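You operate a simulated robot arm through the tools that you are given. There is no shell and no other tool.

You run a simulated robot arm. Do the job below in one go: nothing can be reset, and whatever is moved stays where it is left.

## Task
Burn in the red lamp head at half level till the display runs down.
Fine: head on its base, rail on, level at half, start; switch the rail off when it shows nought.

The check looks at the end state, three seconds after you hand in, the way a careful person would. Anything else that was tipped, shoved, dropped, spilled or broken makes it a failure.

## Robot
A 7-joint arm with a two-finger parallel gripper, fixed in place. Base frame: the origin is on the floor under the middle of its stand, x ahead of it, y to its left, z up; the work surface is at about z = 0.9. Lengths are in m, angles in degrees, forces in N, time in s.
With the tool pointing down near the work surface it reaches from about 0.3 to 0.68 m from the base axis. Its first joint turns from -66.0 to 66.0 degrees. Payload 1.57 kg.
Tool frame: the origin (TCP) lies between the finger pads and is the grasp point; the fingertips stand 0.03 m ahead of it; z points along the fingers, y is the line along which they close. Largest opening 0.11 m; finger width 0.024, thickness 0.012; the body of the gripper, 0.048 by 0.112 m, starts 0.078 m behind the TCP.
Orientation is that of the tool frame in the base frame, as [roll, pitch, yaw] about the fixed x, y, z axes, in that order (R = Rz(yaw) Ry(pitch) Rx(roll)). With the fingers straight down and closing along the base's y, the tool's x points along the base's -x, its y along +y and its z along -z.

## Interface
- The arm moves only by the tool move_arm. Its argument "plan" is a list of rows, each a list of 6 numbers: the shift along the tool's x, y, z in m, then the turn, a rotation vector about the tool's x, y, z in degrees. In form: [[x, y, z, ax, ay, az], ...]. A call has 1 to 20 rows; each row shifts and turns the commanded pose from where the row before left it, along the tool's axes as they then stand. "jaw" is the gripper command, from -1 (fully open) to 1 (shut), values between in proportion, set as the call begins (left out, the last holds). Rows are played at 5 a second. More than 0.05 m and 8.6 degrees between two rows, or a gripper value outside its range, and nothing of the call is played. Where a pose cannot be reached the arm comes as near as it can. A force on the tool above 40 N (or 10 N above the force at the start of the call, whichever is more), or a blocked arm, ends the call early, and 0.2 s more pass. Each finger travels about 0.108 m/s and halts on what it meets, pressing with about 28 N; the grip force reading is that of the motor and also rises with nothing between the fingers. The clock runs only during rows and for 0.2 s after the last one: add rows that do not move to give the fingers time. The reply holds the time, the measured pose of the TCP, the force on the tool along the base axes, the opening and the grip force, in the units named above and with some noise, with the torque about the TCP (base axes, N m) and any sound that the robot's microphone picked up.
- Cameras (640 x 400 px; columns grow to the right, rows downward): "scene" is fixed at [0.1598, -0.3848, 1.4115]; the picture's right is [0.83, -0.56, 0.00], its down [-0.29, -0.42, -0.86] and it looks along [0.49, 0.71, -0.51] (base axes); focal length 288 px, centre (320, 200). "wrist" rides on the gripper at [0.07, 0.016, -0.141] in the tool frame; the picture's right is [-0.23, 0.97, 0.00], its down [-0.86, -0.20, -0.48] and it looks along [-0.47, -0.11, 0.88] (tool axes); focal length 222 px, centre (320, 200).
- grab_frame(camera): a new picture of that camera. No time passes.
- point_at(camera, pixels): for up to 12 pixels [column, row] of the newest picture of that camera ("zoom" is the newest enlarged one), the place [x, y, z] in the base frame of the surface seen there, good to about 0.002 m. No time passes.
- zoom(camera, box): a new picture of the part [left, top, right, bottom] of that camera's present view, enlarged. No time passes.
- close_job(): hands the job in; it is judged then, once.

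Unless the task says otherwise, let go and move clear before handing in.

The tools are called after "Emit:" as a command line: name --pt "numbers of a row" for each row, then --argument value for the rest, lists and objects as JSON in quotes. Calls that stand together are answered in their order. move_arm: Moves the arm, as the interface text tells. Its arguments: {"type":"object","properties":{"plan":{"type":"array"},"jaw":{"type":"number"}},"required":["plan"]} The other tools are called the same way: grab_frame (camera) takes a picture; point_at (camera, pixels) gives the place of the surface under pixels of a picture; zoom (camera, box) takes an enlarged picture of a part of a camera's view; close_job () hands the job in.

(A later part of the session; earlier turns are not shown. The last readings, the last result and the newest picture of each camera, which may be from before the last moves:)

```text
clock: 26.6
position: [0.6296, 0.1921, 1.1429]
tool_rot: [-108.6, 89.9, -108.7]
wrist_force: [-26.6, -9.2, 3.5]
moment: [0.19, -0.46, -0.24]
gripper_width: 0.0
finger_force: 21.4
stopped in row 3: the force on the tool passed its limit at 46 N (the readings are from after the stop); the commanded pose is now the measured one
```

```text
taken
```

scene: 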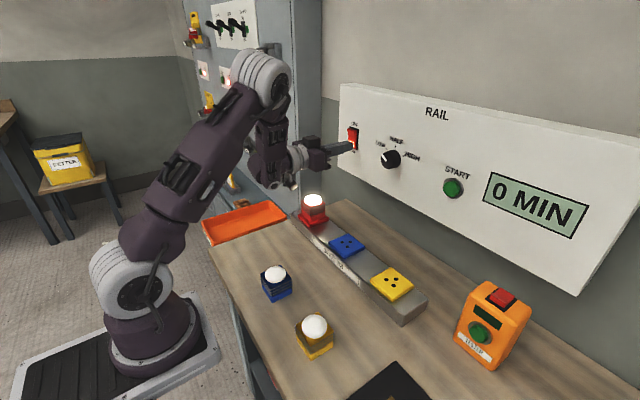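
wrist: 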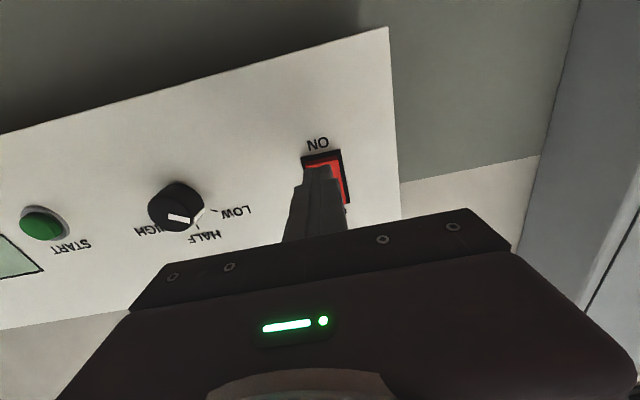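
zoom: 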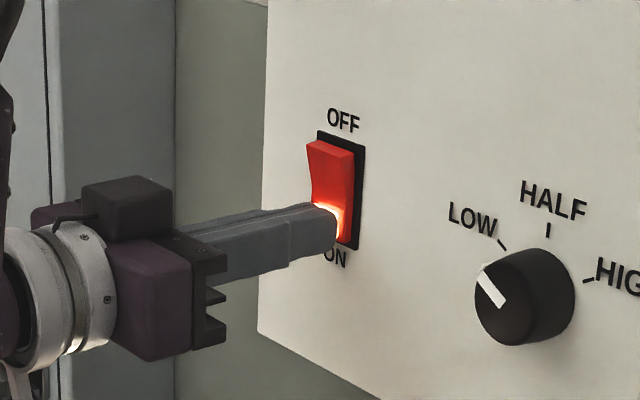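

The rail is on: the rocker is lit, the red head is lit, and the display reads "0 MIN". I'll back off, move over to the knob at (y 0.045, z 1.151) and open the jaws to about 0.065.

Emit:
move_arm --pt "0 0 -0.02 0 0 0" --pt "0 0 -0.04 0 0 0" --pt "0 -0.045 0 0 0 0" --pt "0 -0.045 0 0 0 0" --pt "0 -0.045 0 0 0 0" --pt "-0.0081 -0.012 0 0 0 0" --pt "0 0 0 0 0 0" --jaw 1

Emit:
move_arm --pt "0 0 0 0 0 -7.5" --pt "0 0 0 0 0 -7.5" --pt "0 0 0 0 0 -7.5" --pt "0 0 0 0 0 -7.5" --pt "0 0 0 0 0 0" --jaw -0.18

Emit:
grab_frame --camera "scene"

Emit:
grab_frame --camera "wrist"

```text
clock: 28.2
position: [0.574, 0.1022, 1.1456]
tool_rot: [-158.8, 89.9, -159.6]
wrist_force: [0.4, 0.1, -0.2]
moment: [-0.03, -0.01, -0.01]
gripper_width: 0.0001
finger_force: 21.0
out of reach, approached as far as the arm can: row 4, 5, 6
```

```text
clock: 29.4
position: [0.5765, 0.0921, 1.1522]
tool_rot: [-93.9, 64.9, -94.8]
wrist_force: [0.5, 0.2, 0.6]
moment: [0.02, -0.01, 0.0]
gripper_width: 0.065
finger_force: 0.1
out of reach, approached as far as the arm can: row 1
```

```text
taken
```

scene: 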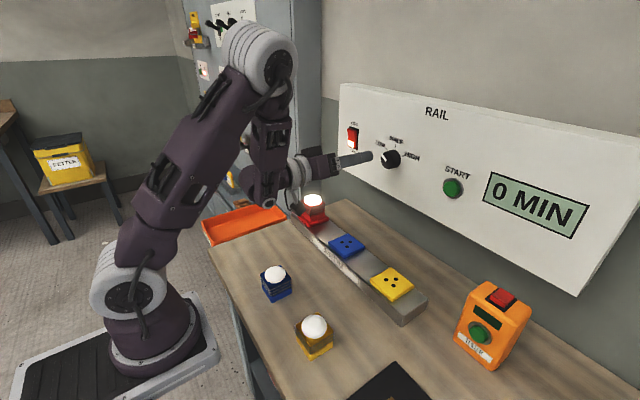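

```text
taken
```

wrist: 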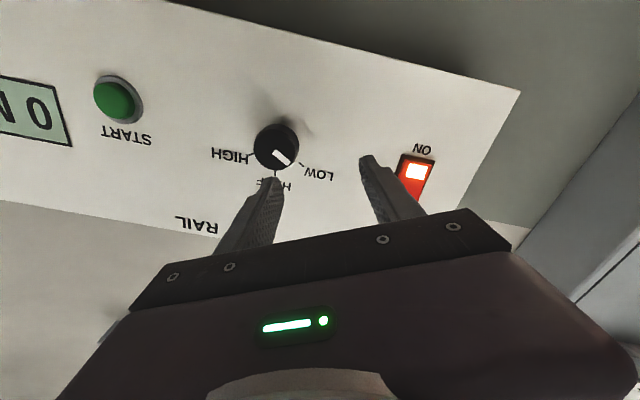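

The rail stays on. The sideways move stalled at y≈0.092 with some rows out of reach. I'll try continuing toward the knob (−y by 4.7 cm) from this rolled orientation.

Emit:
move_arm --pt "0.01 -0.0213 0.0005 0 0 0" --pt "0.01 -0.0213 0.0005 0 0 0" --pt "0 0 0 0 0 0"

```text
clock: 30.2
position: [0.5759, 0.0918, 1.1521]
tool_rot: [-93.8, 65.0, -94.8]
wrist_force: [-0.3, -0.2, 0.0]
moment: [0.01, 0.0, 0.02]
gripper_width: 0.0649
finger_force: 0.0
out of reach, approached as far as the arm can: row 1, 2
```

No motion: the tool is too close to the arm's base axis for a horizontal pose here. I'll advance in x to about 0.602 (tips still short of the knob face at 0.6425), correct the 2° tilt, then slide −y.

Emit:
move_arm --pt "0 0 0.013 0 0 0" --pt "0 0 0.013 0 0 0" --pt "0 0 0 -0.44 -2.04 0" --pt "0.0066 -0.0142 0 0 0 0" --pt "0.0066 -0.0142 0 0 0 0" --pt "0.0066 -0.0142 0 0 0 0" --pt "0 0 0 0 0 0"

Emit:
grab_frame --camera "scene"

Emit:
grab_frame --camera "wrist"

```text
clock: 31.8
position: [0.5825, 0.0907, 1.1525]
tool_rot: [-93.9, 64.9, -94.9]
wrist_force: [0.0, 0.3, -0.2]
moment: [0.02, 0.01, 0.04]
gripper_width: 0.0652
finger_force: 0.1
out of reach, approached as far as the arm can: row 1, 2, 4, 5, 6
```

```text
taken
```

scene: 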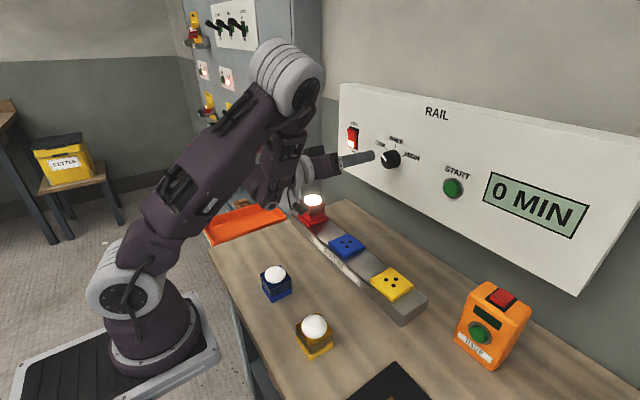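

```text
taken
```

wrist: 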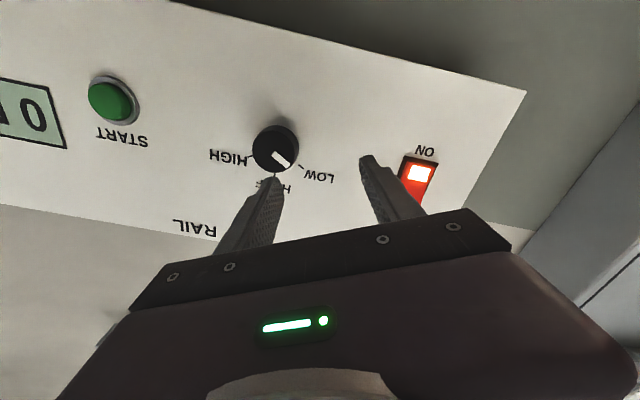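

Even forward motion is limited, so the present elbow/wrist configuration is poor. I'll unroll, pitch the tool back down while lifting away from the panel, and re-approach the knob straight from in front of it.

Emit:
move_arm --pt "0 0 0 0 0 8.3" --pt "0 0 0 0 0 8.3" --pt "0 0 0 0 0 8.4" --pt "0 0 0 0 8 0" --pt "0 0 0 0 8 0" --pt "0 0 0 0 8 0" --pt "0 0 0 0 8 0" --pt "0 0 0 0 0 0"

Emit:
grab_frame --camera "scene"

```text
clock: 33.6
position: [0.5817, 0.0909, 1.153]
tool_rot: [-165.3, 55.4, -169.0]
wrist_force: [-0.1, 0.2, -1.3]
moment: [-0.01, 0.0, -0.03]
gripper_width: 0.0647
finger_force: 0.1
out of reach, approached as far as the arm can: row 1
```

```text
taken
```

scene: 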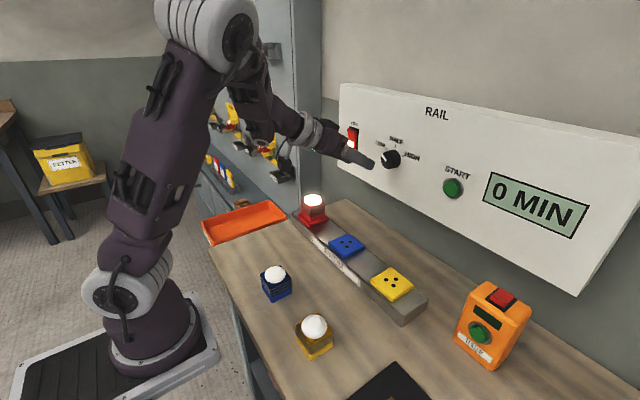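

The tool now points about 33° below horizontal with a slight yaw and roll. I'll square it up, slide to the knob's y (0.045), advance to x≈0.60, and then pitch up toward horizontal.

Emit:
move_arm --pt "0 0 0 -5.5 -0.46 6.2" --pt "0 -0.023 0 0 0 0" --pt "0 -0.023 0 0 0 0" --pt "-0.0116 0 0.0139 0 0 0" --pt "0 0 0 0 0 0"

Emit:
grab_frame --camera "wrist"

```text
clock: 34.8
position: [0.6006, 0.0466, 1.1562]
tool_rot: [-179.8, 56.7, -179.8]
wrist_force: [0.1, -0.3, -0.3]
moment: [-0.01, 0.0, 0.01]
gripper_width: 0.0651
finger_force: 0.1
```

```text
taken
```

wrist: 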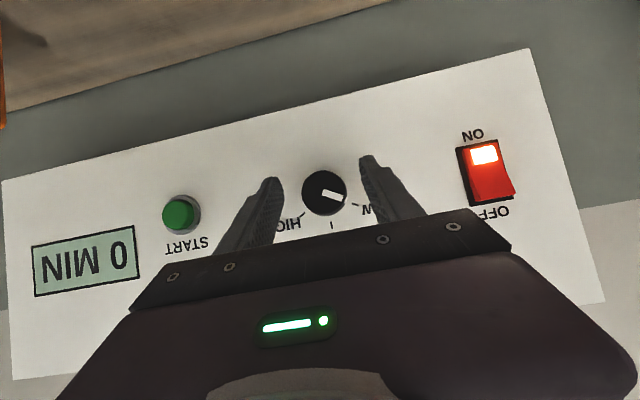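

The tool is square at (0.601, 0.047, 1.156) and the knob sits between the fingers (wrist (325,193)). Now I'll pitch up toward horizontal.

Emit:
move_arm --pt "0 0 0 0 -7 0" --pt "0 0 0 0 -7 0" --pt "0 0 0 0 -7 0" --pt "0 0 0 0 -7 0" --pt "0 0 0 0 -5.3 0" --pt "0 0 0 0 0 0"

Emit:
grab_frame --camera "scene"

Emit:
grab_frame --camera "wrist"

```text
clock: 36.2
position: [0.6008, 0.046, 1.1563]
tool_rot: [-179.4, 81.2, -179.5]
wrist_force: [-1.2, -0.5, -0.2]
moment: [-0.01, -0.03, 0.03]
gripper_width: 0.0649
finger_force: 0.0
out of reach, approached as far as the arm can: row 4, 5
```

```text
taken
```

scene: 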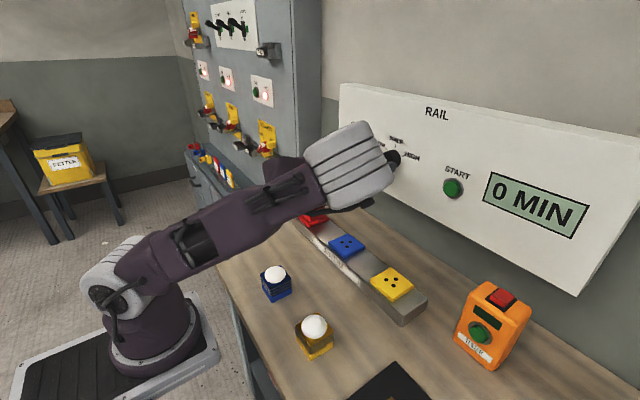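

```text
taken
```

wrist: 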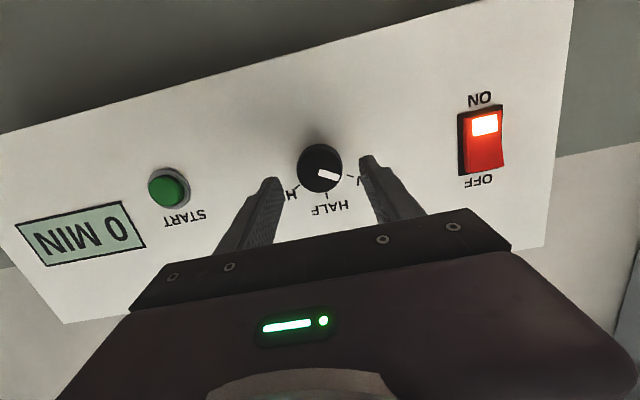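

The tool reached 81°. The elbow now swings low in front of the panel in the scene picture, hiding the red head, so I'll check where the arm links are relative to the bench items.

Emit:
point_at --camera "scene" --pixels '[[345, 165], [385, 190], [335, 205], [350, 125], [365, 203], [300, 210], [250, 200], [215, 225], [310, 218], [390, 160], [240, 255], [180, 260]]'

Emit:
zoom --camera "scene" --box '[250, 100, 430, 260]'

```text
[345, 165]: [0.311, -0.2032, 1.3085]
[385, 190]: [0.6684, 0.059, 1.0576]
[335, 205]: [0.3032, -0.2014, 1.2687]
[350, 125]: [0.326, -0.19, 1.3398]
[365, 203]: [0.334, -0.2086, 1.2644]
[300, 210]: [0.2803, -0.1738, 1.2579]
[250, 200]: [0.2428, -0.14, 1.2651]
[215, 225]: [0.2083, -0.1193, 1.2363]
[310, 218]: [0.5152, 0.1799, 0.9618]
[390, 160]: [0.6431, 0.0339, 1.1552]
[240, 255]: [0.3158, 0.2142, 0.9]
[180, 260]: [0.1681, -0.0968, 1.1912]
```

```text
2.50 times, centred on (340, 180) of scene
```

zoom: 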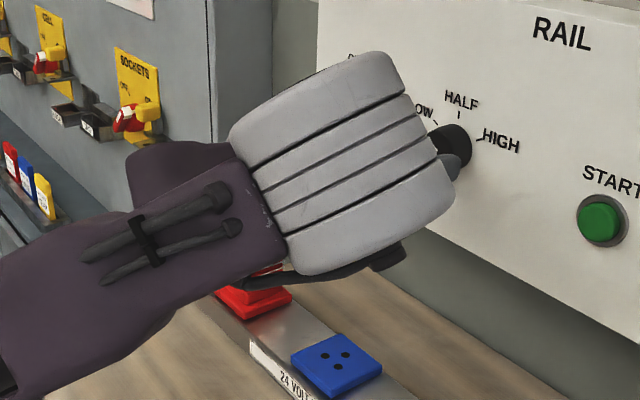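

The elbow is at about (0.31, −0.20, 1.30), high and clear of everything on the bench. The tool is at 81°, which is fine for the knob, since the pads stay parallel to its axis when rolled about x. I'll test how far I can pre-roll by about −30° about the knob axis before gripping.

Emit:
move_arm --pt "0 0 0 1.15 0 -7.4" --pt "0 0 0 1.15 0 -7.4" --pt "0 0 0 1.15 0 -7.4" --pt "0 0 0 1.15 0 -7.4" --pt "0 0 0 0 0 0"

Emit:
grab_frame --camera "scene"

Emit:
grab_frame --camera "wrist"

```text
clock: 37.4
position: [0.6005, 0.0457, 1.1558]
tool_rot: [-104.7, 58.8, -107.2]
wrist_force: [0.9, 0.0, 0.4]
moment: [0.01, -0.01, 0.01]
gripper_width: 0.0652
finger_force: 0.0
```

```text
taken
```

scene: 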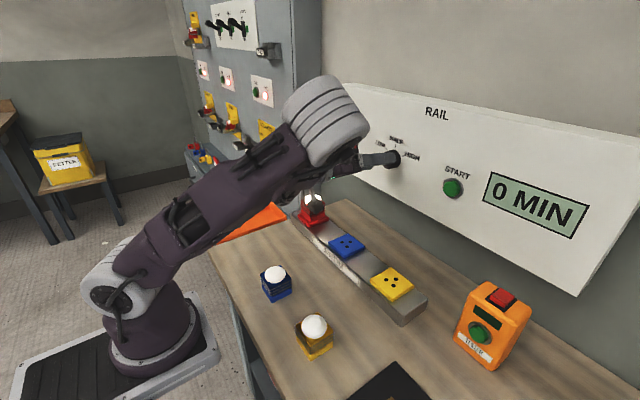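

```text
taken
```

wrist: 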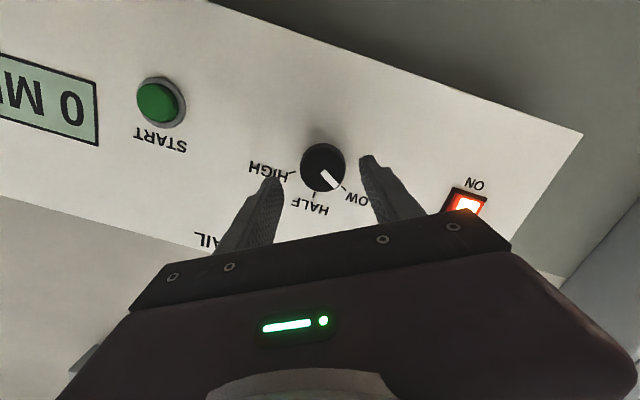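

The −30° roll was reached. Something dark now appears in front of the red head's dome at (315,203), so I'll zoom in to check the arm's clearance from the head.

Emit:
zoom --camera "scene" --box '[270, 130, 430, 240]'

Emit:
point_at --camera "zoom" --pixels '[[170, 270], [200, 290], [185, 305], [160, 255], [260, 200], [330, 170], [300, 150], [210, 240]]'

```text
3.64 times, centred on (350, 185) of scene
```

zoom: 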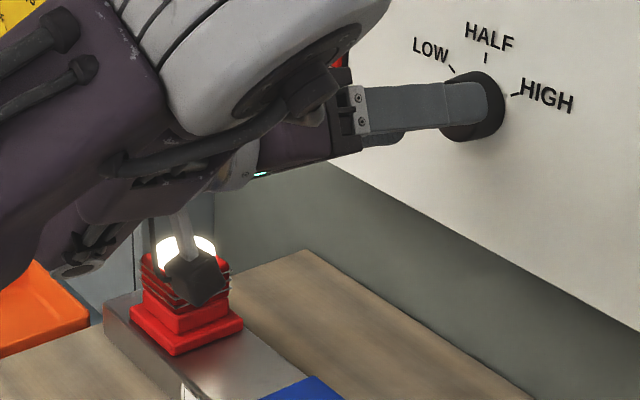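

```text
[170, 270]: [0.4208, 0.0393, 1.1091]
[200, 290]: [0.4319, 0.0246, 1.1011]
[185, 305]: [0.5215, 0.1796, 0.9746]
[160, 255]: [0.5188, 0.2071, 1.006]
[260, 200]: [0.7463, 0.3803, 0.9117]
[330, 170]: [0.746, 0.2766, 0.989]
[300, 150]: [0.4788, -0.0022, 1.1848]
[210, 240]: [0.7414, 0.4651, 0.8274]
```

The dark thing is the wrist camera body at about (0.43, 0.03, 1.10), well clear of the head. The fingers are rolled −30° around the knob, so I'll advance so the pads straddle it.

Emit:
move_arm --pt "-0.0011 0.0006 0.0098 0 0 0" --pt "-0.0011 0.0006 0.0098 0 0 0" --pt "-0.0011 0.0007 0.0097 0 0 0" --pt "0 0 0 0 0 0"

Emit:
grab_frame --camera "wrist"

Emit:
zoom --camera "scene" --box '[340, 120, 440, 190]'

```text
clock: 38.4
position: [0.6303, 0.0478, 1.1532]
tool_rot: [-104.9, 58.8, -107.2]
wrist_force: [0.8, -0.4, 0.9]
moment: [0.03, 0.02, 0.0]
gripper_width: 0.0653
finger_force: 0.1
```

```text
taken
```

wrist: 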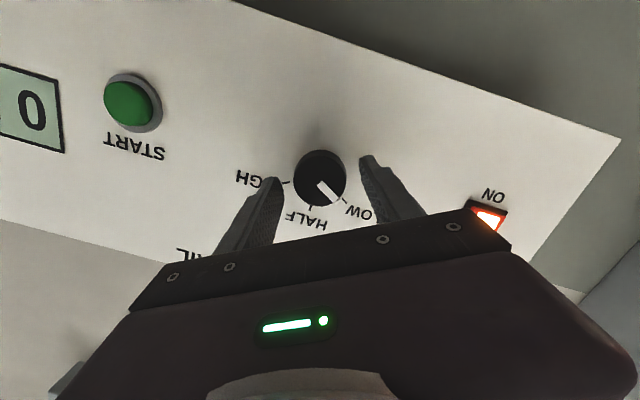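

```text
5.71 times, centred on (390, 155) of scene
```

zoom: 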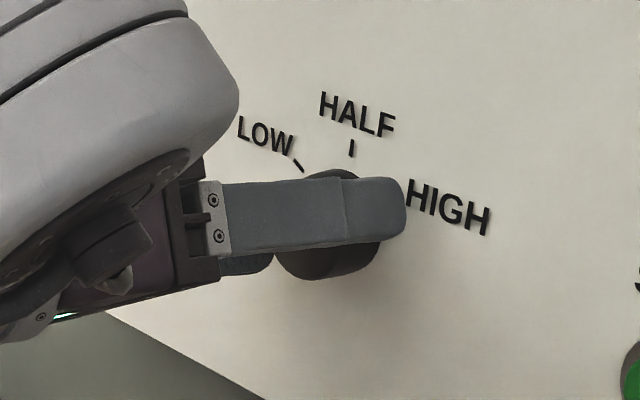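

The fingers straddle the knob. I'll check the centring with measured points in the wrist picture.

Emit:
zoom --camera "wrist" --box '[250, 130, 430, 260]'

Emit:
point_at --camera "wrist" --pixels '[[321, 165], [321, 178], [300, 178], [342, 178], [321, 155], [323, 186], [315, 203], [268, 183], [366, 162], [330, 195], [310, 160], [336, 165]]'

```text
3.08 times, centred on (340, 195) of wrist
```

zoom: 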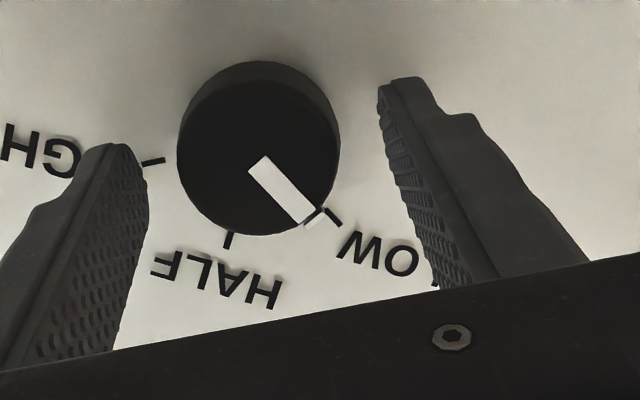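

```text
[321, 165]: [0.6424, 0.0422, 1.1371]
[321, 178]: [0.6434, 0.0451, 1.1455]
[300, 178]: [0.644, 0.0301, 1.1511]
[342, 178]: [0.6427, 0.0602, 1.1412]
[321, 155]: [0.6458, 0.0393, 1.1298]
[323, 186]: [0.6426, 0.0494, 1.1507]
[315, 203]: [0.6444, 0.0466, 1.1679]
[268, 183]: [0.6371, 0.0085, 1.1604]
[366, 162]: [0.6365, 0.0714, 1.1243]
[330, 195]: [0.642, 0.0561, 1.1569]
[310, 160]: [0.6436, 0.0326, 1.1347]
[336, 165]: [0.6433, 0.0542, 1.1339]
```

The knob is nearly centred, with its axis perhaps 1–2 mm lower along tool x. I'll make that small shift and close the jaws on it.

Emit:
move_arm --pt "0.0015 0 0 0 0 0" --pt "0 0 0 0 0 0"

Emit:
move_arm --pt "0 0 0 0 0 0" --pt "0 0 0 0 0 0" --pt "0 0 0 0 0 0" --jaw 1

Emit:
zoom --camera "wrist" --box '[250, 130, 430, 260]'

```text
clock: 39.0
position: [0.6311, 0.0458, 1.1522]
tool_rot: [-104.8, 58.8, -107.2]
wrist_force: [-0.2, -1.0, 0.8]
moment: [0.0, 0.04, -0.05]
gripper_width: 0.0646
finger_force: 0.1
```

```text
clock: 39.8
position: [0.6292, 0.0468, 1.1521]
tool_rot: [-104.8, 58.9, -107.2]
wrist_force: [-0.9, -0.8, -0.2]
moment: [0.05, -0.09, -0.02]
gripper_width: 0.0422
finger_force: 45.2
```

```text
3.08 times, centred on (340, 195) of wrist
```

zoom: 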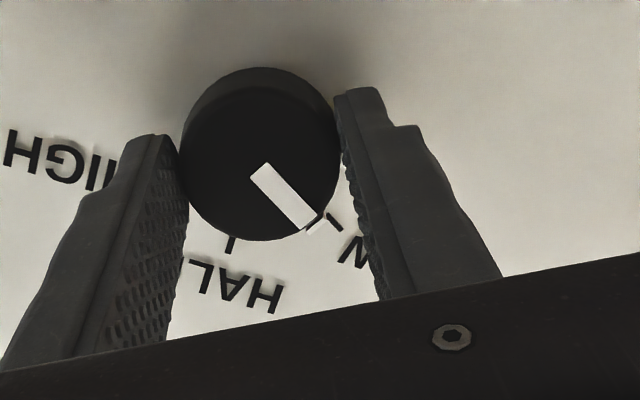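

The jaws hold the knob at 0.042 with almost no side force. I'll turn it about +30° around its own axis first and check.

Emit:
move_arm --pt "0 -0.0004 0 -1.15 0 7.41" --pt "0 -0.0004 0 -1.15 0 7.41" --pt "0 -0.0004 0 -1.15 0 7.41" --pt "0 -0.0004 0 -1.15 0 7.41" --pt "0 0 0 0 0 0"

Emit:
grab_frame --camera "wrist"

Emit:
grab_frame --camera "scene"

```text
clock: 41.0
position: [0.6307, 0.0453, 1.1519]
tool_rot: [-157.3, 80.3, -157.6]
wrist_force: [5.9, -1.2, -12.7]
moment: [0.0, 0.13, -0.17]
gripper_width: 0.0423
finger_force: 45.1
out of reach, approached as far as the arm can: row 4
```

```text
taken
```

wrist: 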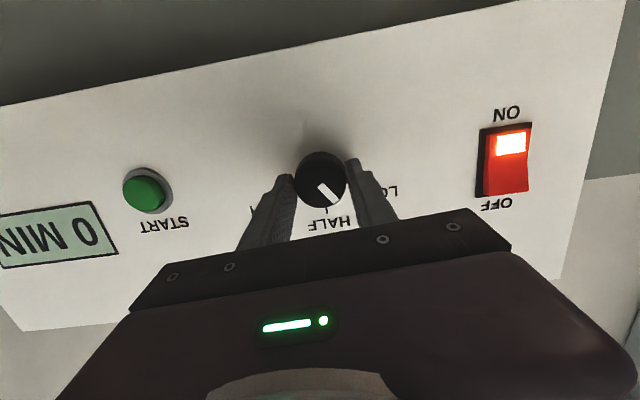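

```text
taken
```

scene: 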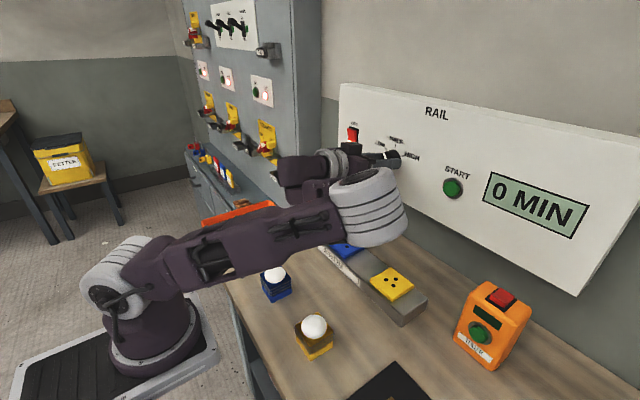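

The knob has turned about 25°. Row 4 was limited and the elbow has swung lower, so I'll check its height above the bench before going on.

Emit:
point_at --camera "scene" --pixels '[[370, 205], [385, 240], [350, 240], [400, 210], [300, 240], [240, 265], [210, 285], [340, 180], [310, 165], [355, 185]]'

Emit:
zoom --camera "scene" --box '[330, 110, 450, 190]'

Emit:
zoom --camera "wrist" --box '[250, 130, 430, 260]'

```text
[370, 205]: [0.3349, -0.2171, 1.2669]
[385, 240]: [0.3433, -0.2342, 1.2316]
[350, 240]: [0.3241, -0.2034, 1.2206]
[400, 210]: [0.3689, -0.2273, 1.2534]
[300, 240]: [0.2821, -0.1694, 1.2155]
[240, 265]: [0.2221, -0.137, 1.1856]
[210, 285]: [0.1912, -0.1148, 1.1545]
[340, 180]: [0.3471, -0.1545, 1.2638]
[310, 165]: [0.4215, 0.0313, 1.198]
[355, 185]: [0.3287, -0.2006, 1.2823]
```

```text
5.00 times, centred on (390, 150) of scene
```

zoom: 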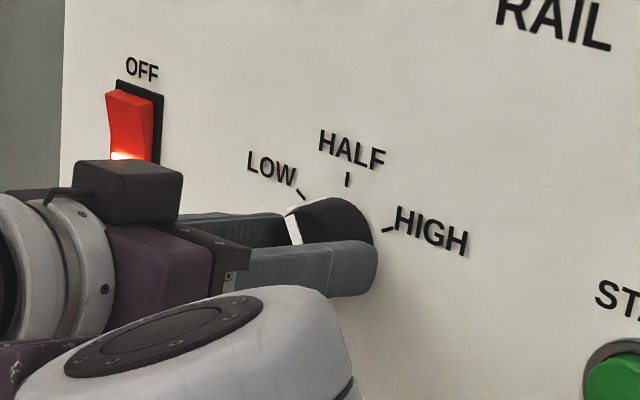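

```text
3.08 times, centred on (340, 195) of wrist
```

zoom: 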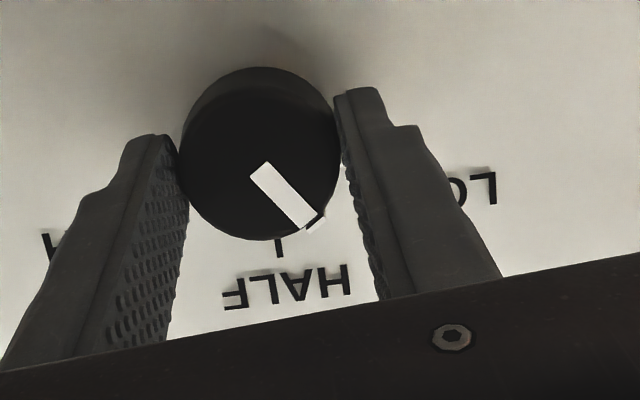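

The knob turned about 26° with no slip, and the elbow is still about 0.25 m above the bench and clear. This pose is at its limit, so I'll release the knob, back off, and regrip with the tool pitched down more for a wider roll range.

Emit:
move_arm --pt "0 0 0 0 0 0" --pt "0 0 0 0 0 0" --pt "0 0 -0.015 0 0 0" --pt "0 0 -0.015 0 0 0" --pt "0 0 0 0 0 0" --jaw -0.18

Emit:
grab_frame --camera "wrist"

Emit:
zoom --camera "scene" --box '[330, 110, 450, 190]'

```text
clock: 42.2
position: [0.6, 0.0452, 1.1572]
tool_rot: [-156.7, 80.3, -157.1]
wrist_force: [0.4, -0.7, -0.4]
moment: [-0.01, 0.0, -0.01]
gripper_width: 0.0649
finger_force: 0.0
```

```text
taken
```

wrist: 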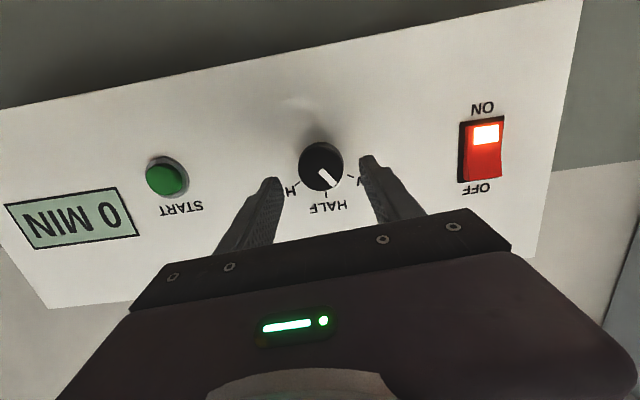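

```text
5.00 times, centred on (390, 150) of scene
```

zoom: 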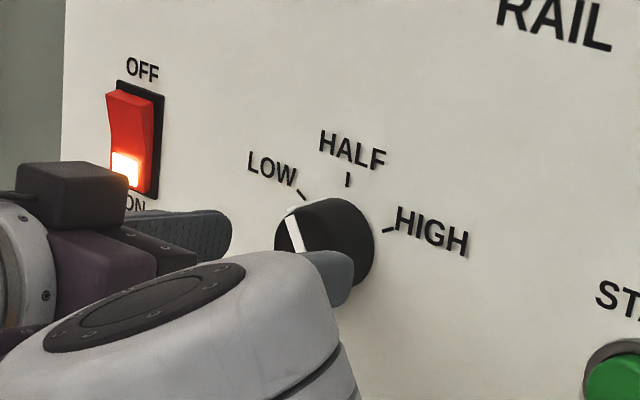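

The knob holds its new position, with its mark between LOW and HALF. I'll pitch the tool 10° further down and roll to about −35°, while clear of the knob.

Emit:
move_arm --pt "0 0 0 0 5 0" --pt "0 0 0 0 5 0" --pt "0 0 0 2.52 0 -7.33" --pt "0 0 0 2.52 0 -7.33" --pt "0 0 0 2.52 0 -7.33" --pt "0 0 0 2.52 0 -7.33" --pt "0 0 0 0 0 0"

Emit:
grab_frame --camera "wrist"

Emit:
grab_frame --camera "scene"

```text
clock: 43.8
position: [0.6007, 0.0449, 1.1576]
tool_rot: [-114.9, 50.9, -121.1]
wrist_force: [-0.2, 0.5, -0.2]
moment: [-0.03, -0.01, -0.02]
gripper_width: 0.0649
finger_force: 0.0
```

```text
taken
```

wrist: 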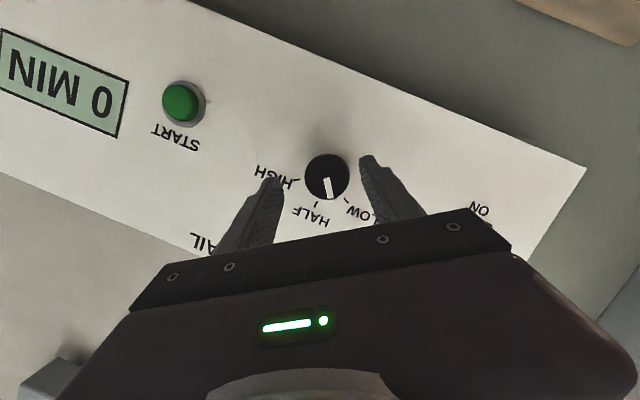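

```text
taken
```

scene: 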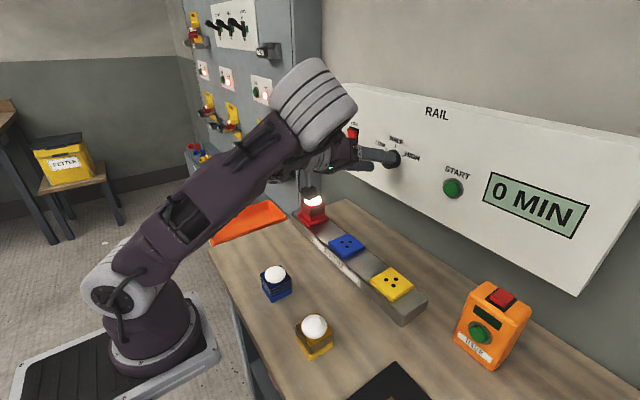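

Roll −35° and pitch 19° down were both reached. I'll advance so the pads straddle the knob again.

Emit:
move_arm --pt "-0.0037 0.0014 0.0092 0 0 0" --pt "-0.0037 0.0014 0.0092 0 0 0" --pt "-0.0037 0.0015 0.0092 0 0 0" --pt "0 0 0 0 0 0"

Emit:
zoom --camera "wrist" --box '[250, 110, 430, 240]'

Emit:
zoom --camera "scene" --box '[330, 110, 450, 190]'

```text
clock: 44.8
position: [0.631, 0.0497, 1.1571]
tool_rot: [-114.9, 51.1, -121.1]
wrist_force: [-0.1, -0.7, -0.1]
moment: [-0.02, -0.01, -0.01]
gripper_width: 0.065
finger_force: 0.0
```

```text
3.08 times, centred on (340, 175) of wrist
```

zoom: 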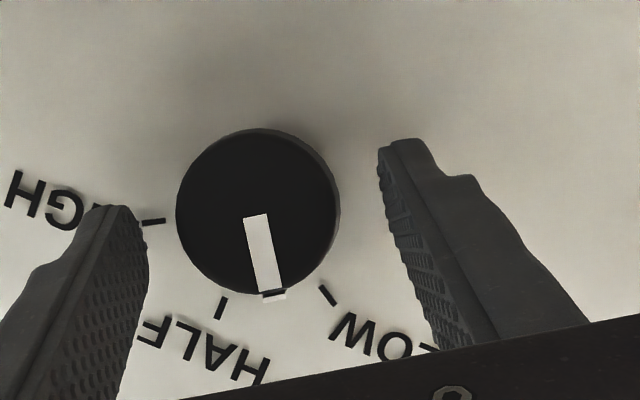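

```text
5.00 times, centred on (390, 150) of scene
```

zoom: 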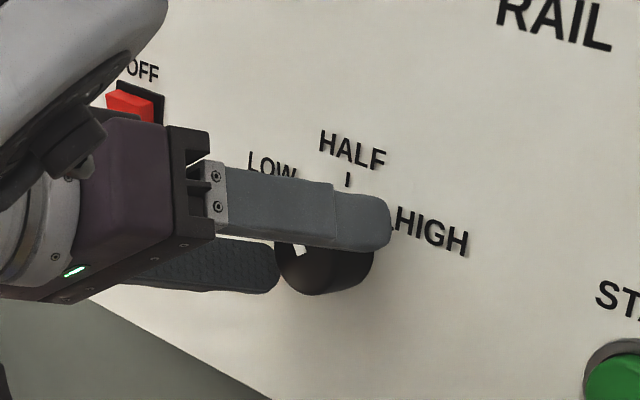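

The knob is centred between the pads (zoom (258,210)). I'll close on it again.

Emit:
move_arm --pt "0.001 0 0 0 0 0" --pt "0 0 0 0 0 0" --pt "0 0 0 0 0 0" --pt "0 0 0 0 0 0" --jaw 1

Emit:
zoom --camera "wrist" --box '[250, 110, 430, 240]'

```text
clock: 45.8
position: [0.6304, 0.0485, 1.1564]
tool_rot: [-114.9, 51.0, -120.9]
wrist_force: [14.8, 2.1, 3.8]
moment: [0.0, -0.3, 0.26]
gripper_width: 0.0419
finger_force: 44.7
```

```text
3.08 times, centred on (340, 175) of wrist
```

zoom: 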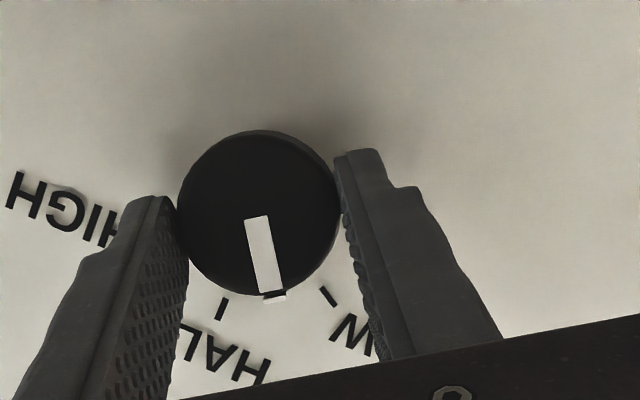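

The grip is firm (0.042) and the mark has not moved. I'll turn about +30° around the knob axis and check the mark against the HALF tick.

Emit:
move_arm --pt "0 -0.001 0 -2.44 0 7.09" --pt "0 -0.001 0 -2.44 0 7.09" --pt "0 -0.001 0 -2.44 0 7.09" --pt "0 -0.001 0 -2.44 0 7.09" --pt "0 0 0 0 0 0"

Emit:
zoom --camera "wrist" --box '[250, 110, 430, 240]'

Emit:
grab_frame --camera "scene"

Emit:
zoom --camera "scene" --box '[330, 110, 450, 190]'

```text
clock: 47.0
position: [0.6306, 0.0456, 1.1571]
tool_rot: [-165.7, 70.5, -166.5]
wrist_force: [18.7, 7.7, 7.8]
moment: [0.1, -0.36, 0.26]
gripper_width: 0.0423
finger_force: 44.9
```

```text
3.08 times, centred on (340, 175) of wrist
```

zoom: 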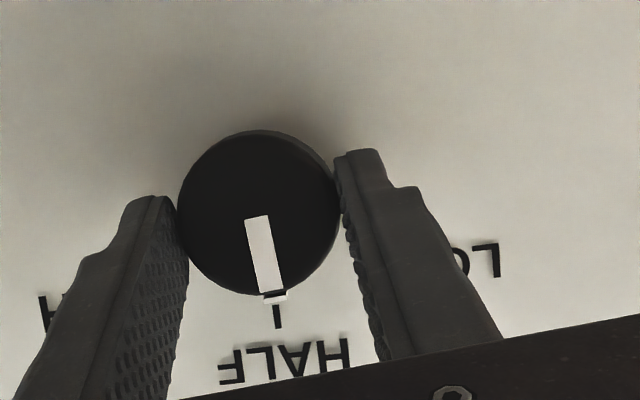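

```text
taken
```

scene: 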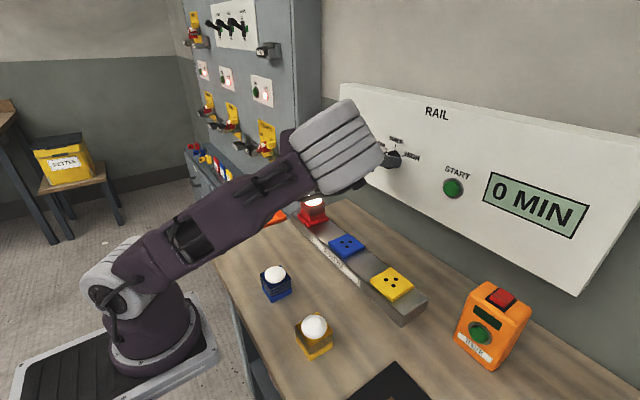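

```text
5.00 times, centred on (390, 150) of scene
```

zoom: 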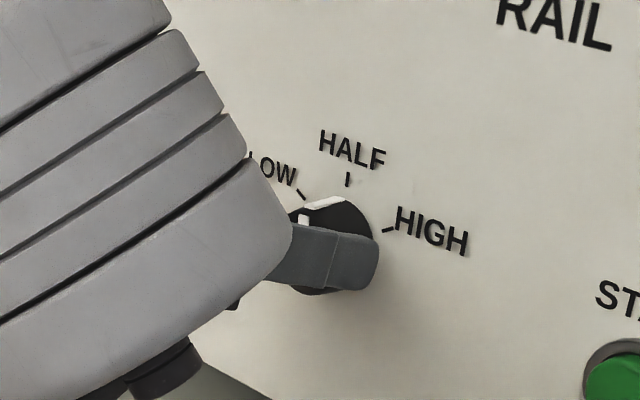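

The mark now almost lines up with the HALF tick (wrist zoom (275,297) against (277,317)). I'll measure the mark's direction in 3D.

Emit:
zoom --camera "wrist" --box '[300, 160, 360, 220]'

```text
6.67 times, centred on (330, 190) of wrist
```

zoom: 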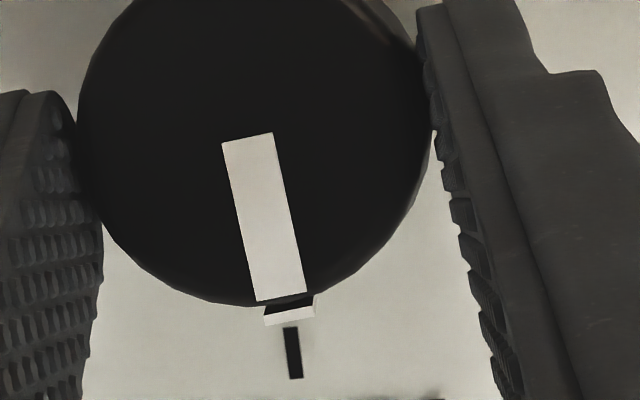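

Emit:
point_at --camera "zoom" --pixels '[[248, 140], [280, 295], [224, 145], [258, 298], [272, 137], [304, 291], [290, 330], [295, 377], [290, 318], [80, 110], [425, 110], [230, 302]]'

```text
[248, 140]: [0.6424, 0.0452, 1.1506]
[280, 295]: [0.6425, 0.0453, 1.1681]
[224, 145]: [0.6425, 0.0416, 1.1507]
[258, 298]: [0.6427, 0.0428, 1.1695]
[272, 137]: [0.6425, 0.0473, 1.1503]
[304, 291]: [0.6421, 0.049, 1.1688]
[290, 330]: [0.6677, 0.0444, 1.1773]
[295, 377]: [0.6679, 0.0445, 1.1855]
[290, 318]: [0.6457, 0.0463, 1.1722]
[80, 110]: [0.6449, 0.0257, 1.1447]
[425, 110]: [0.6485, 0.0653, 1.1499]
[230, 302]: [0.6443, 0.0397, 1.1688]
```

The mark is still about 4° toward LOW (mark slope 0.21 against 0.137 expected for vertical). I'll turn 4° more.

Emit:
move_arm --pt "0 -0.0003 0 -0.65 0 1.9" --pt "0 -0.0003 0 -0.65 0 1.9" --pt "0 0 0 0 0 0"

Emit:
zoom --camera "wrist" --box '[300, 160, 360, 220]'

```text
clock: 47.8
position: [0.6297, 0.0437, 1.1581]
tool_rot: [-177.5, 71.0, -177.7]
wrist_force: [12.7, 7.8, 12.0]
moment: [0.07, -0.41, 0.27]
gripper_width: 0.042
finger_force: 45.0
```

```text
6.67 times, centred on (330, 190) of wrist
```

zoom: 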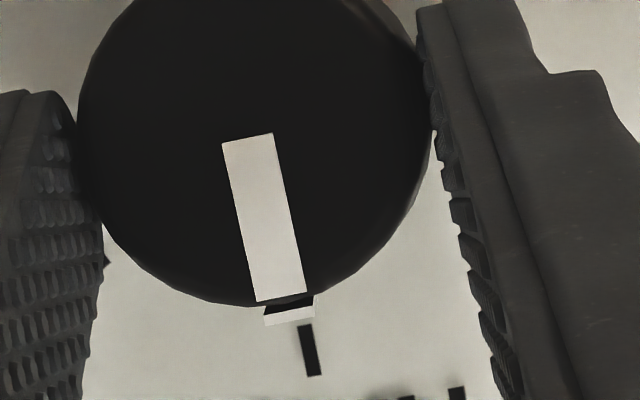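

The mark is now parallel to the HALF tick (slopes about 0.21 each). I'll release the knob, back off and look.

Emit:
move_arm --pt "0 0 0 0 0 0" --pt "0 0 0 0 0 0" --pt "0 0 -0.015 0 0 0" --pt "0 0 -0.02 0 0 0" --pt "0 0 0 0 0 0" --jaw -0.18

Emit:
grab_frame --camera "wrist"

Emit:
zoom --camera "wrist" --box '[290, 140, 360, 200]'

Emit:
zoom --camera "scene" --box '[330, 110, 450, 190]'

```text
clock: 49.0
position: [0.5979, 0.0452, 1.1693]
tool_rot: [-177.4, 71.1, -177.7]
wrist_force: [0.1, -0.1, -0.1]
moment: [0.0, -0.01, 0.02]
gripper_width: 0.065
finger_force: 0.1
```

```text
taken
```

wrist: 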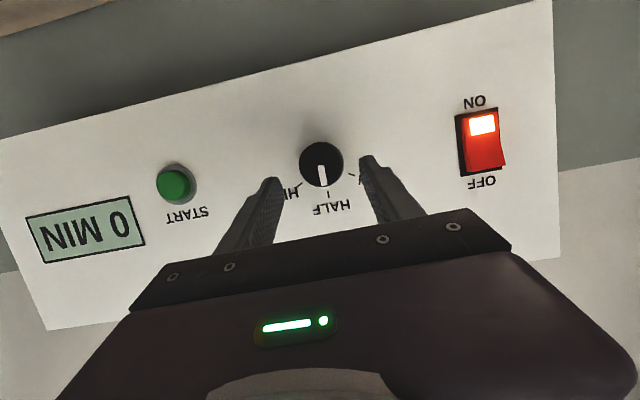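

```text
6.67 times, centred on (325, 170) of wrist
```

zoom: 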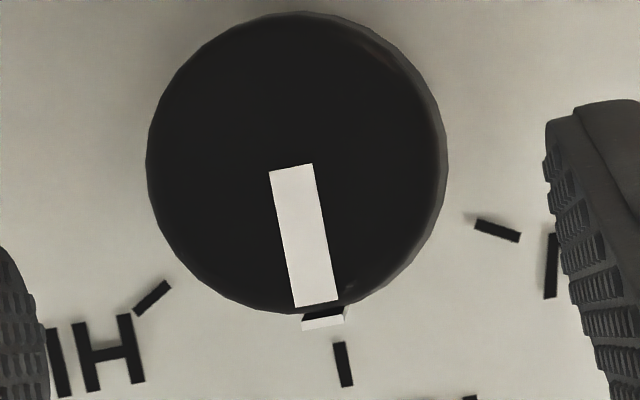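

```text
5.00 times, centred on (390, 150) of scene
```

zoom: 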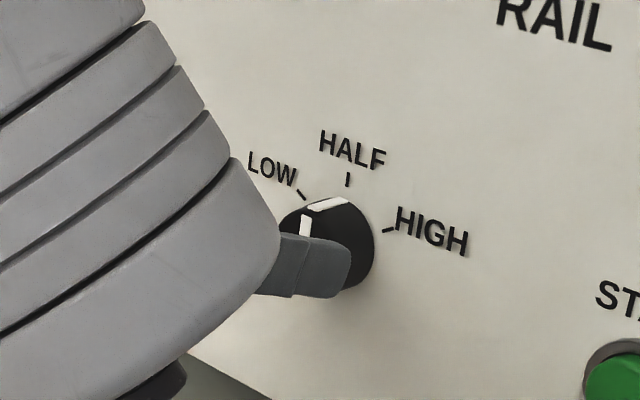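

The mark stays aligned with HALF after release. Next is the START button at about (−0.117, 1.147), so I'll shut the jaws and slide −y in front of the panel.

Emit:
move_arm --pt "0 -0.03 0 0 0 0" --pt "0 -0.035 0 0 0 0" --pt "0 -0.035 0 0 0 0" --pt "0 -0.035 0 0 0 0" --pt "0 -0.027 0 0 0 0" --pt "0 0 0 0 0 0" --jaw 1

Emit:
grab_frame --camera "scene"

Emit:
grab_frame --camera "wrist"

```text
clock: 50.4
position: [0.5964, -0.1169, 1.1717]
tool_rot: [-177.5, 71.0, -177.8]
wrist_force: [0.8, -0.4, 0.4]
moment: [-0.01, 0.01, -0.04]
gripper_width: 0.0001
finger_force: 21.1
```

```text
taken
```

scene: 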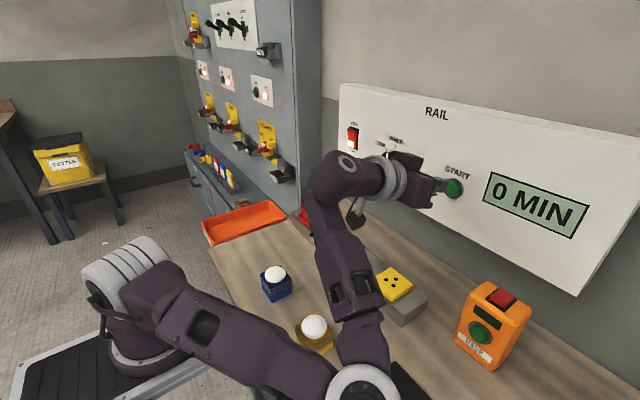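

```text
taken
```

wrist: 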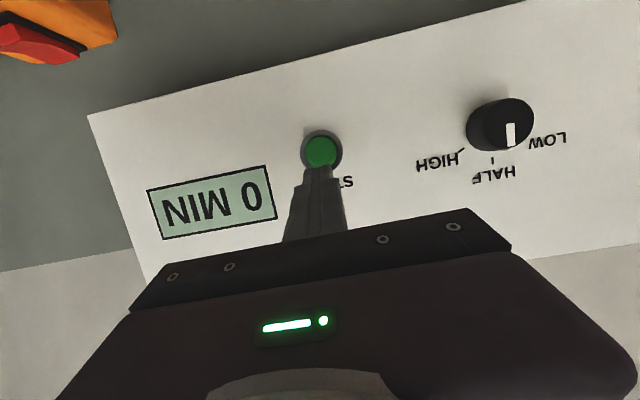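

The tool is in front of START, but the elbow has swung low on the −y side (scene (360,385)). I'll check its clearance before any further motion.

Emit:
point_at --camera "scene" --pixels '[[360, 385], [340, 365], [385, 395], [330, 375], [250, 350], [200, 330], [350, 320], [375, 350], [340, 230], [300, 390], [260, 385], [390, 370]]'

Emit:
zoom --camera "scene" --box '[180, 250, 440, 400]'

```text
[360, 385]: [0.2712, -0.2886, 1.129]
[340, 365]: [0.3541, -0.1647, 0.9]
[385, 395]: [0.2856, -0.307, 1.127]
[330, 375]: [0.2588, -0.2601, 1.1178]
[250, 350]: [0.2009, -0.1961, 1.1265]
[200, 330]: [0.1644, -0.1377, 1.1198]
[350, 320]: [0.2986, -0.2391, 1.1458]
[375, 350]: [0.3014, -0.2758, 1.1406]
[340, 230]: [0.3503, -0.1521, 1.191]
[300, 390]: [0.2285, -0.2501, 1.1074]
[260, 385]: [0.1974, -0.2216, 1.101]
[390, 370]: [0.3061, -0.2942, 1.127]
```

```text
2.46 times, centred on (310, 325) of scene
```

zoom: 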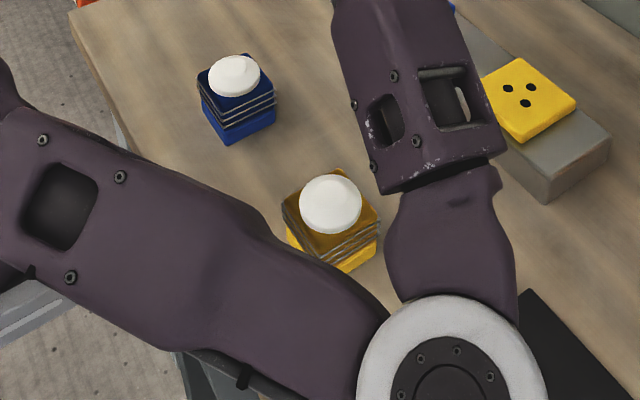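

The elbow's top is at z≈1.13, so its underside is roughly 0.1 m above the bench, which is tighter than I like. Rolling the tool negative raised the elbow earlier, and a press doesn't care about roll, so I'll try a −15° roll and look.

Emit:
move_arm --pt "0 0 0 0 0 -7.5" --pt "0 0 0 0 0 -7.5" --pt "0 0 0 0 0 0"

Emit:
grab_frame --camera "scene"

```text
clock: 51.2
position: [0.5963, -0.1185, 1.1714]
tool_rot: [-141.3, 65.6, -139.0]
wrist_force: [0.4, 0.6, -0.1]
moment: [-0.04, 0.03, 0.01]
gripper_width: 0.0
finger_force: 21.0
```

```text
taken
```

scene: 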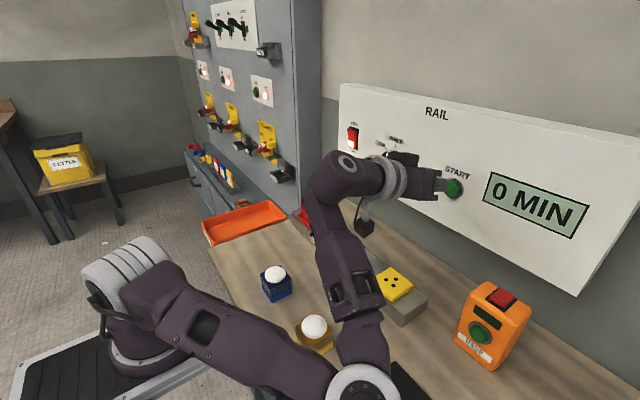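

Only the wrist rolled and the elbow stayed put, so I'll move gently toward START in two small steps and recheck the elbow height.

Emit:
move_arm --pt "0.0056 0.0016 0.0118 0 0 0" --pt "0.0056 0.0017 0.0119 0 0 0" --pt "0 0 0 0 0 0"

Emit:
grab_frame --camera "scene"

Emit:
point_at --camera "scene" --pixels '[[360, 385], [340, 390], [385, 395], [250, 350], [200, 330], [350, 320], [375, 350], [300, 390]]'

Emit:
zoom --camera "scene" --box '[400, 140, 500, 220]'

Emit:
grab_frame --camera "wrist"

```text
clock: 52.0
position: [0.6147, -0.118, 1.1522]
tool_rot: [-141.5, 65.5, -139.2]
wrist_force: [-0.1, -0.1, 0.5]
moment: [0.0, -0.01, -0.03]
gripper_width: 0.0001
finger_force: 21.4
```

```text
taken
```

scene: 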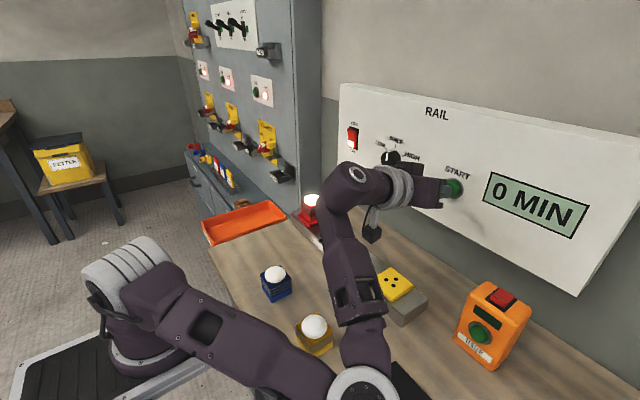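

```text
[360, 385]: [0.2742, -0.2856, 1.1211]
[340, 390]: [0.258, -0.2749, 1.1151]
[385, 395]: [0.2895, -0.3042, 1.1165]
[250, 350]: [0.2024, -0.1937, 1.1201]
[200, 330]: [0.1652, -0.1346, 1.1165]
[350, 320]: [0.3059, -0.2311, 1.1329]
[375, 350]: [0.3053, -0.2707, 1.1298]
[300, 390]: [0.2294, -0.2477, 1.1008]
```

```text
5.00 times, centred on (450, 180) of scene
```

zoom: 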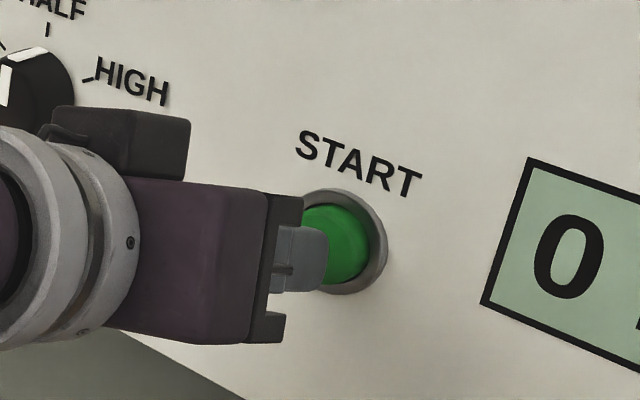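

```text
taken
```

wrist: 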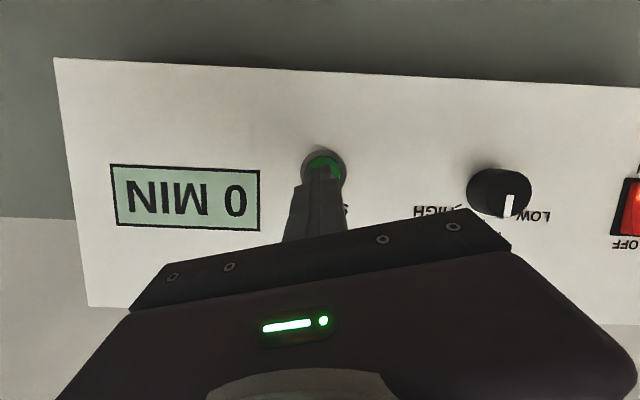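

The fingertips are just in front of the START button (scene zoom (325,245)) and the elbow remains about 0.1 m clear. I'll press forward in small steps.

Emit:
move_arm --pt "-0.0019 -0.0005 0.0057 0 0 0" --pt "-0.0009 -0.0002 0.0028 0 0 0" --pt "-0.0006 -0.0002 0.0019 0 0 0" --pt "-0.0006 -0.0002 0.0019 0 0 0" --pt "0 0 0 0 0 0"

Emit:
grab_frame --camera "scene"

```text
clock: 53.2
position: [0.6272, -0.1179, 1.153]
tool_rot: [-141.4, 65.4, -139.2]
wrist_force: [-1.5, 1.2, -1.0]
moment: [-0.02, 0.0, 0.01]
gripper_width: 0.0
finger_force: 20.6
heard: click
```

```text
taken
```

scene: 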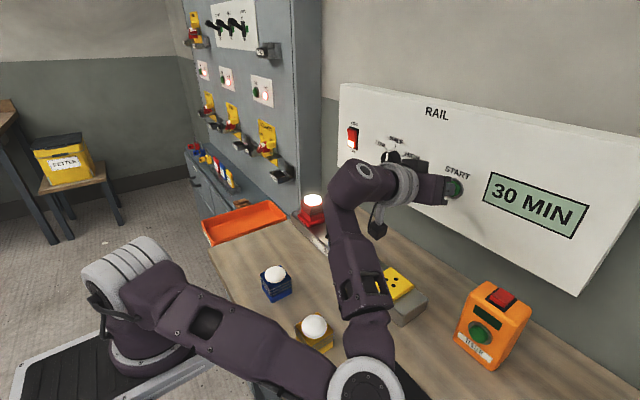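

A click was heard and the display now shows "30 MIN". I'll back off the button and watch the rate of the countdown.

Emit:
move_arm --pt "0.0037 0.001 -0.0114 0 0 0" --pt "0.0037 0.001 -0.0114 0 0 0" --pt "-0.0056 -0.0016 -0.0118 0 0 0" --pt "0 0 0 0 0 0"

Emit:
grab_frame --camera "scene"

```text
clock: 54.2
position: [0.595, -0.1171, 1.162]
tool_rot: [-141.4, 65.5, -139.1]
wrist_force: [-1.1, 0.2, 0.1]
moment: [-0.01, -0.04, 0.01]
gripper_width: 0.0
finger_force: 21.5
```

```text
taken
```

scene: 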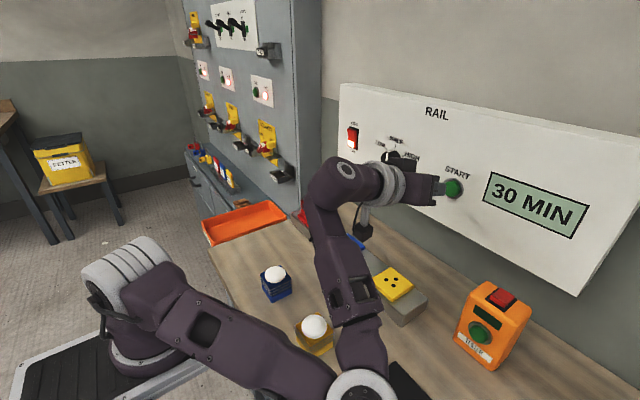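

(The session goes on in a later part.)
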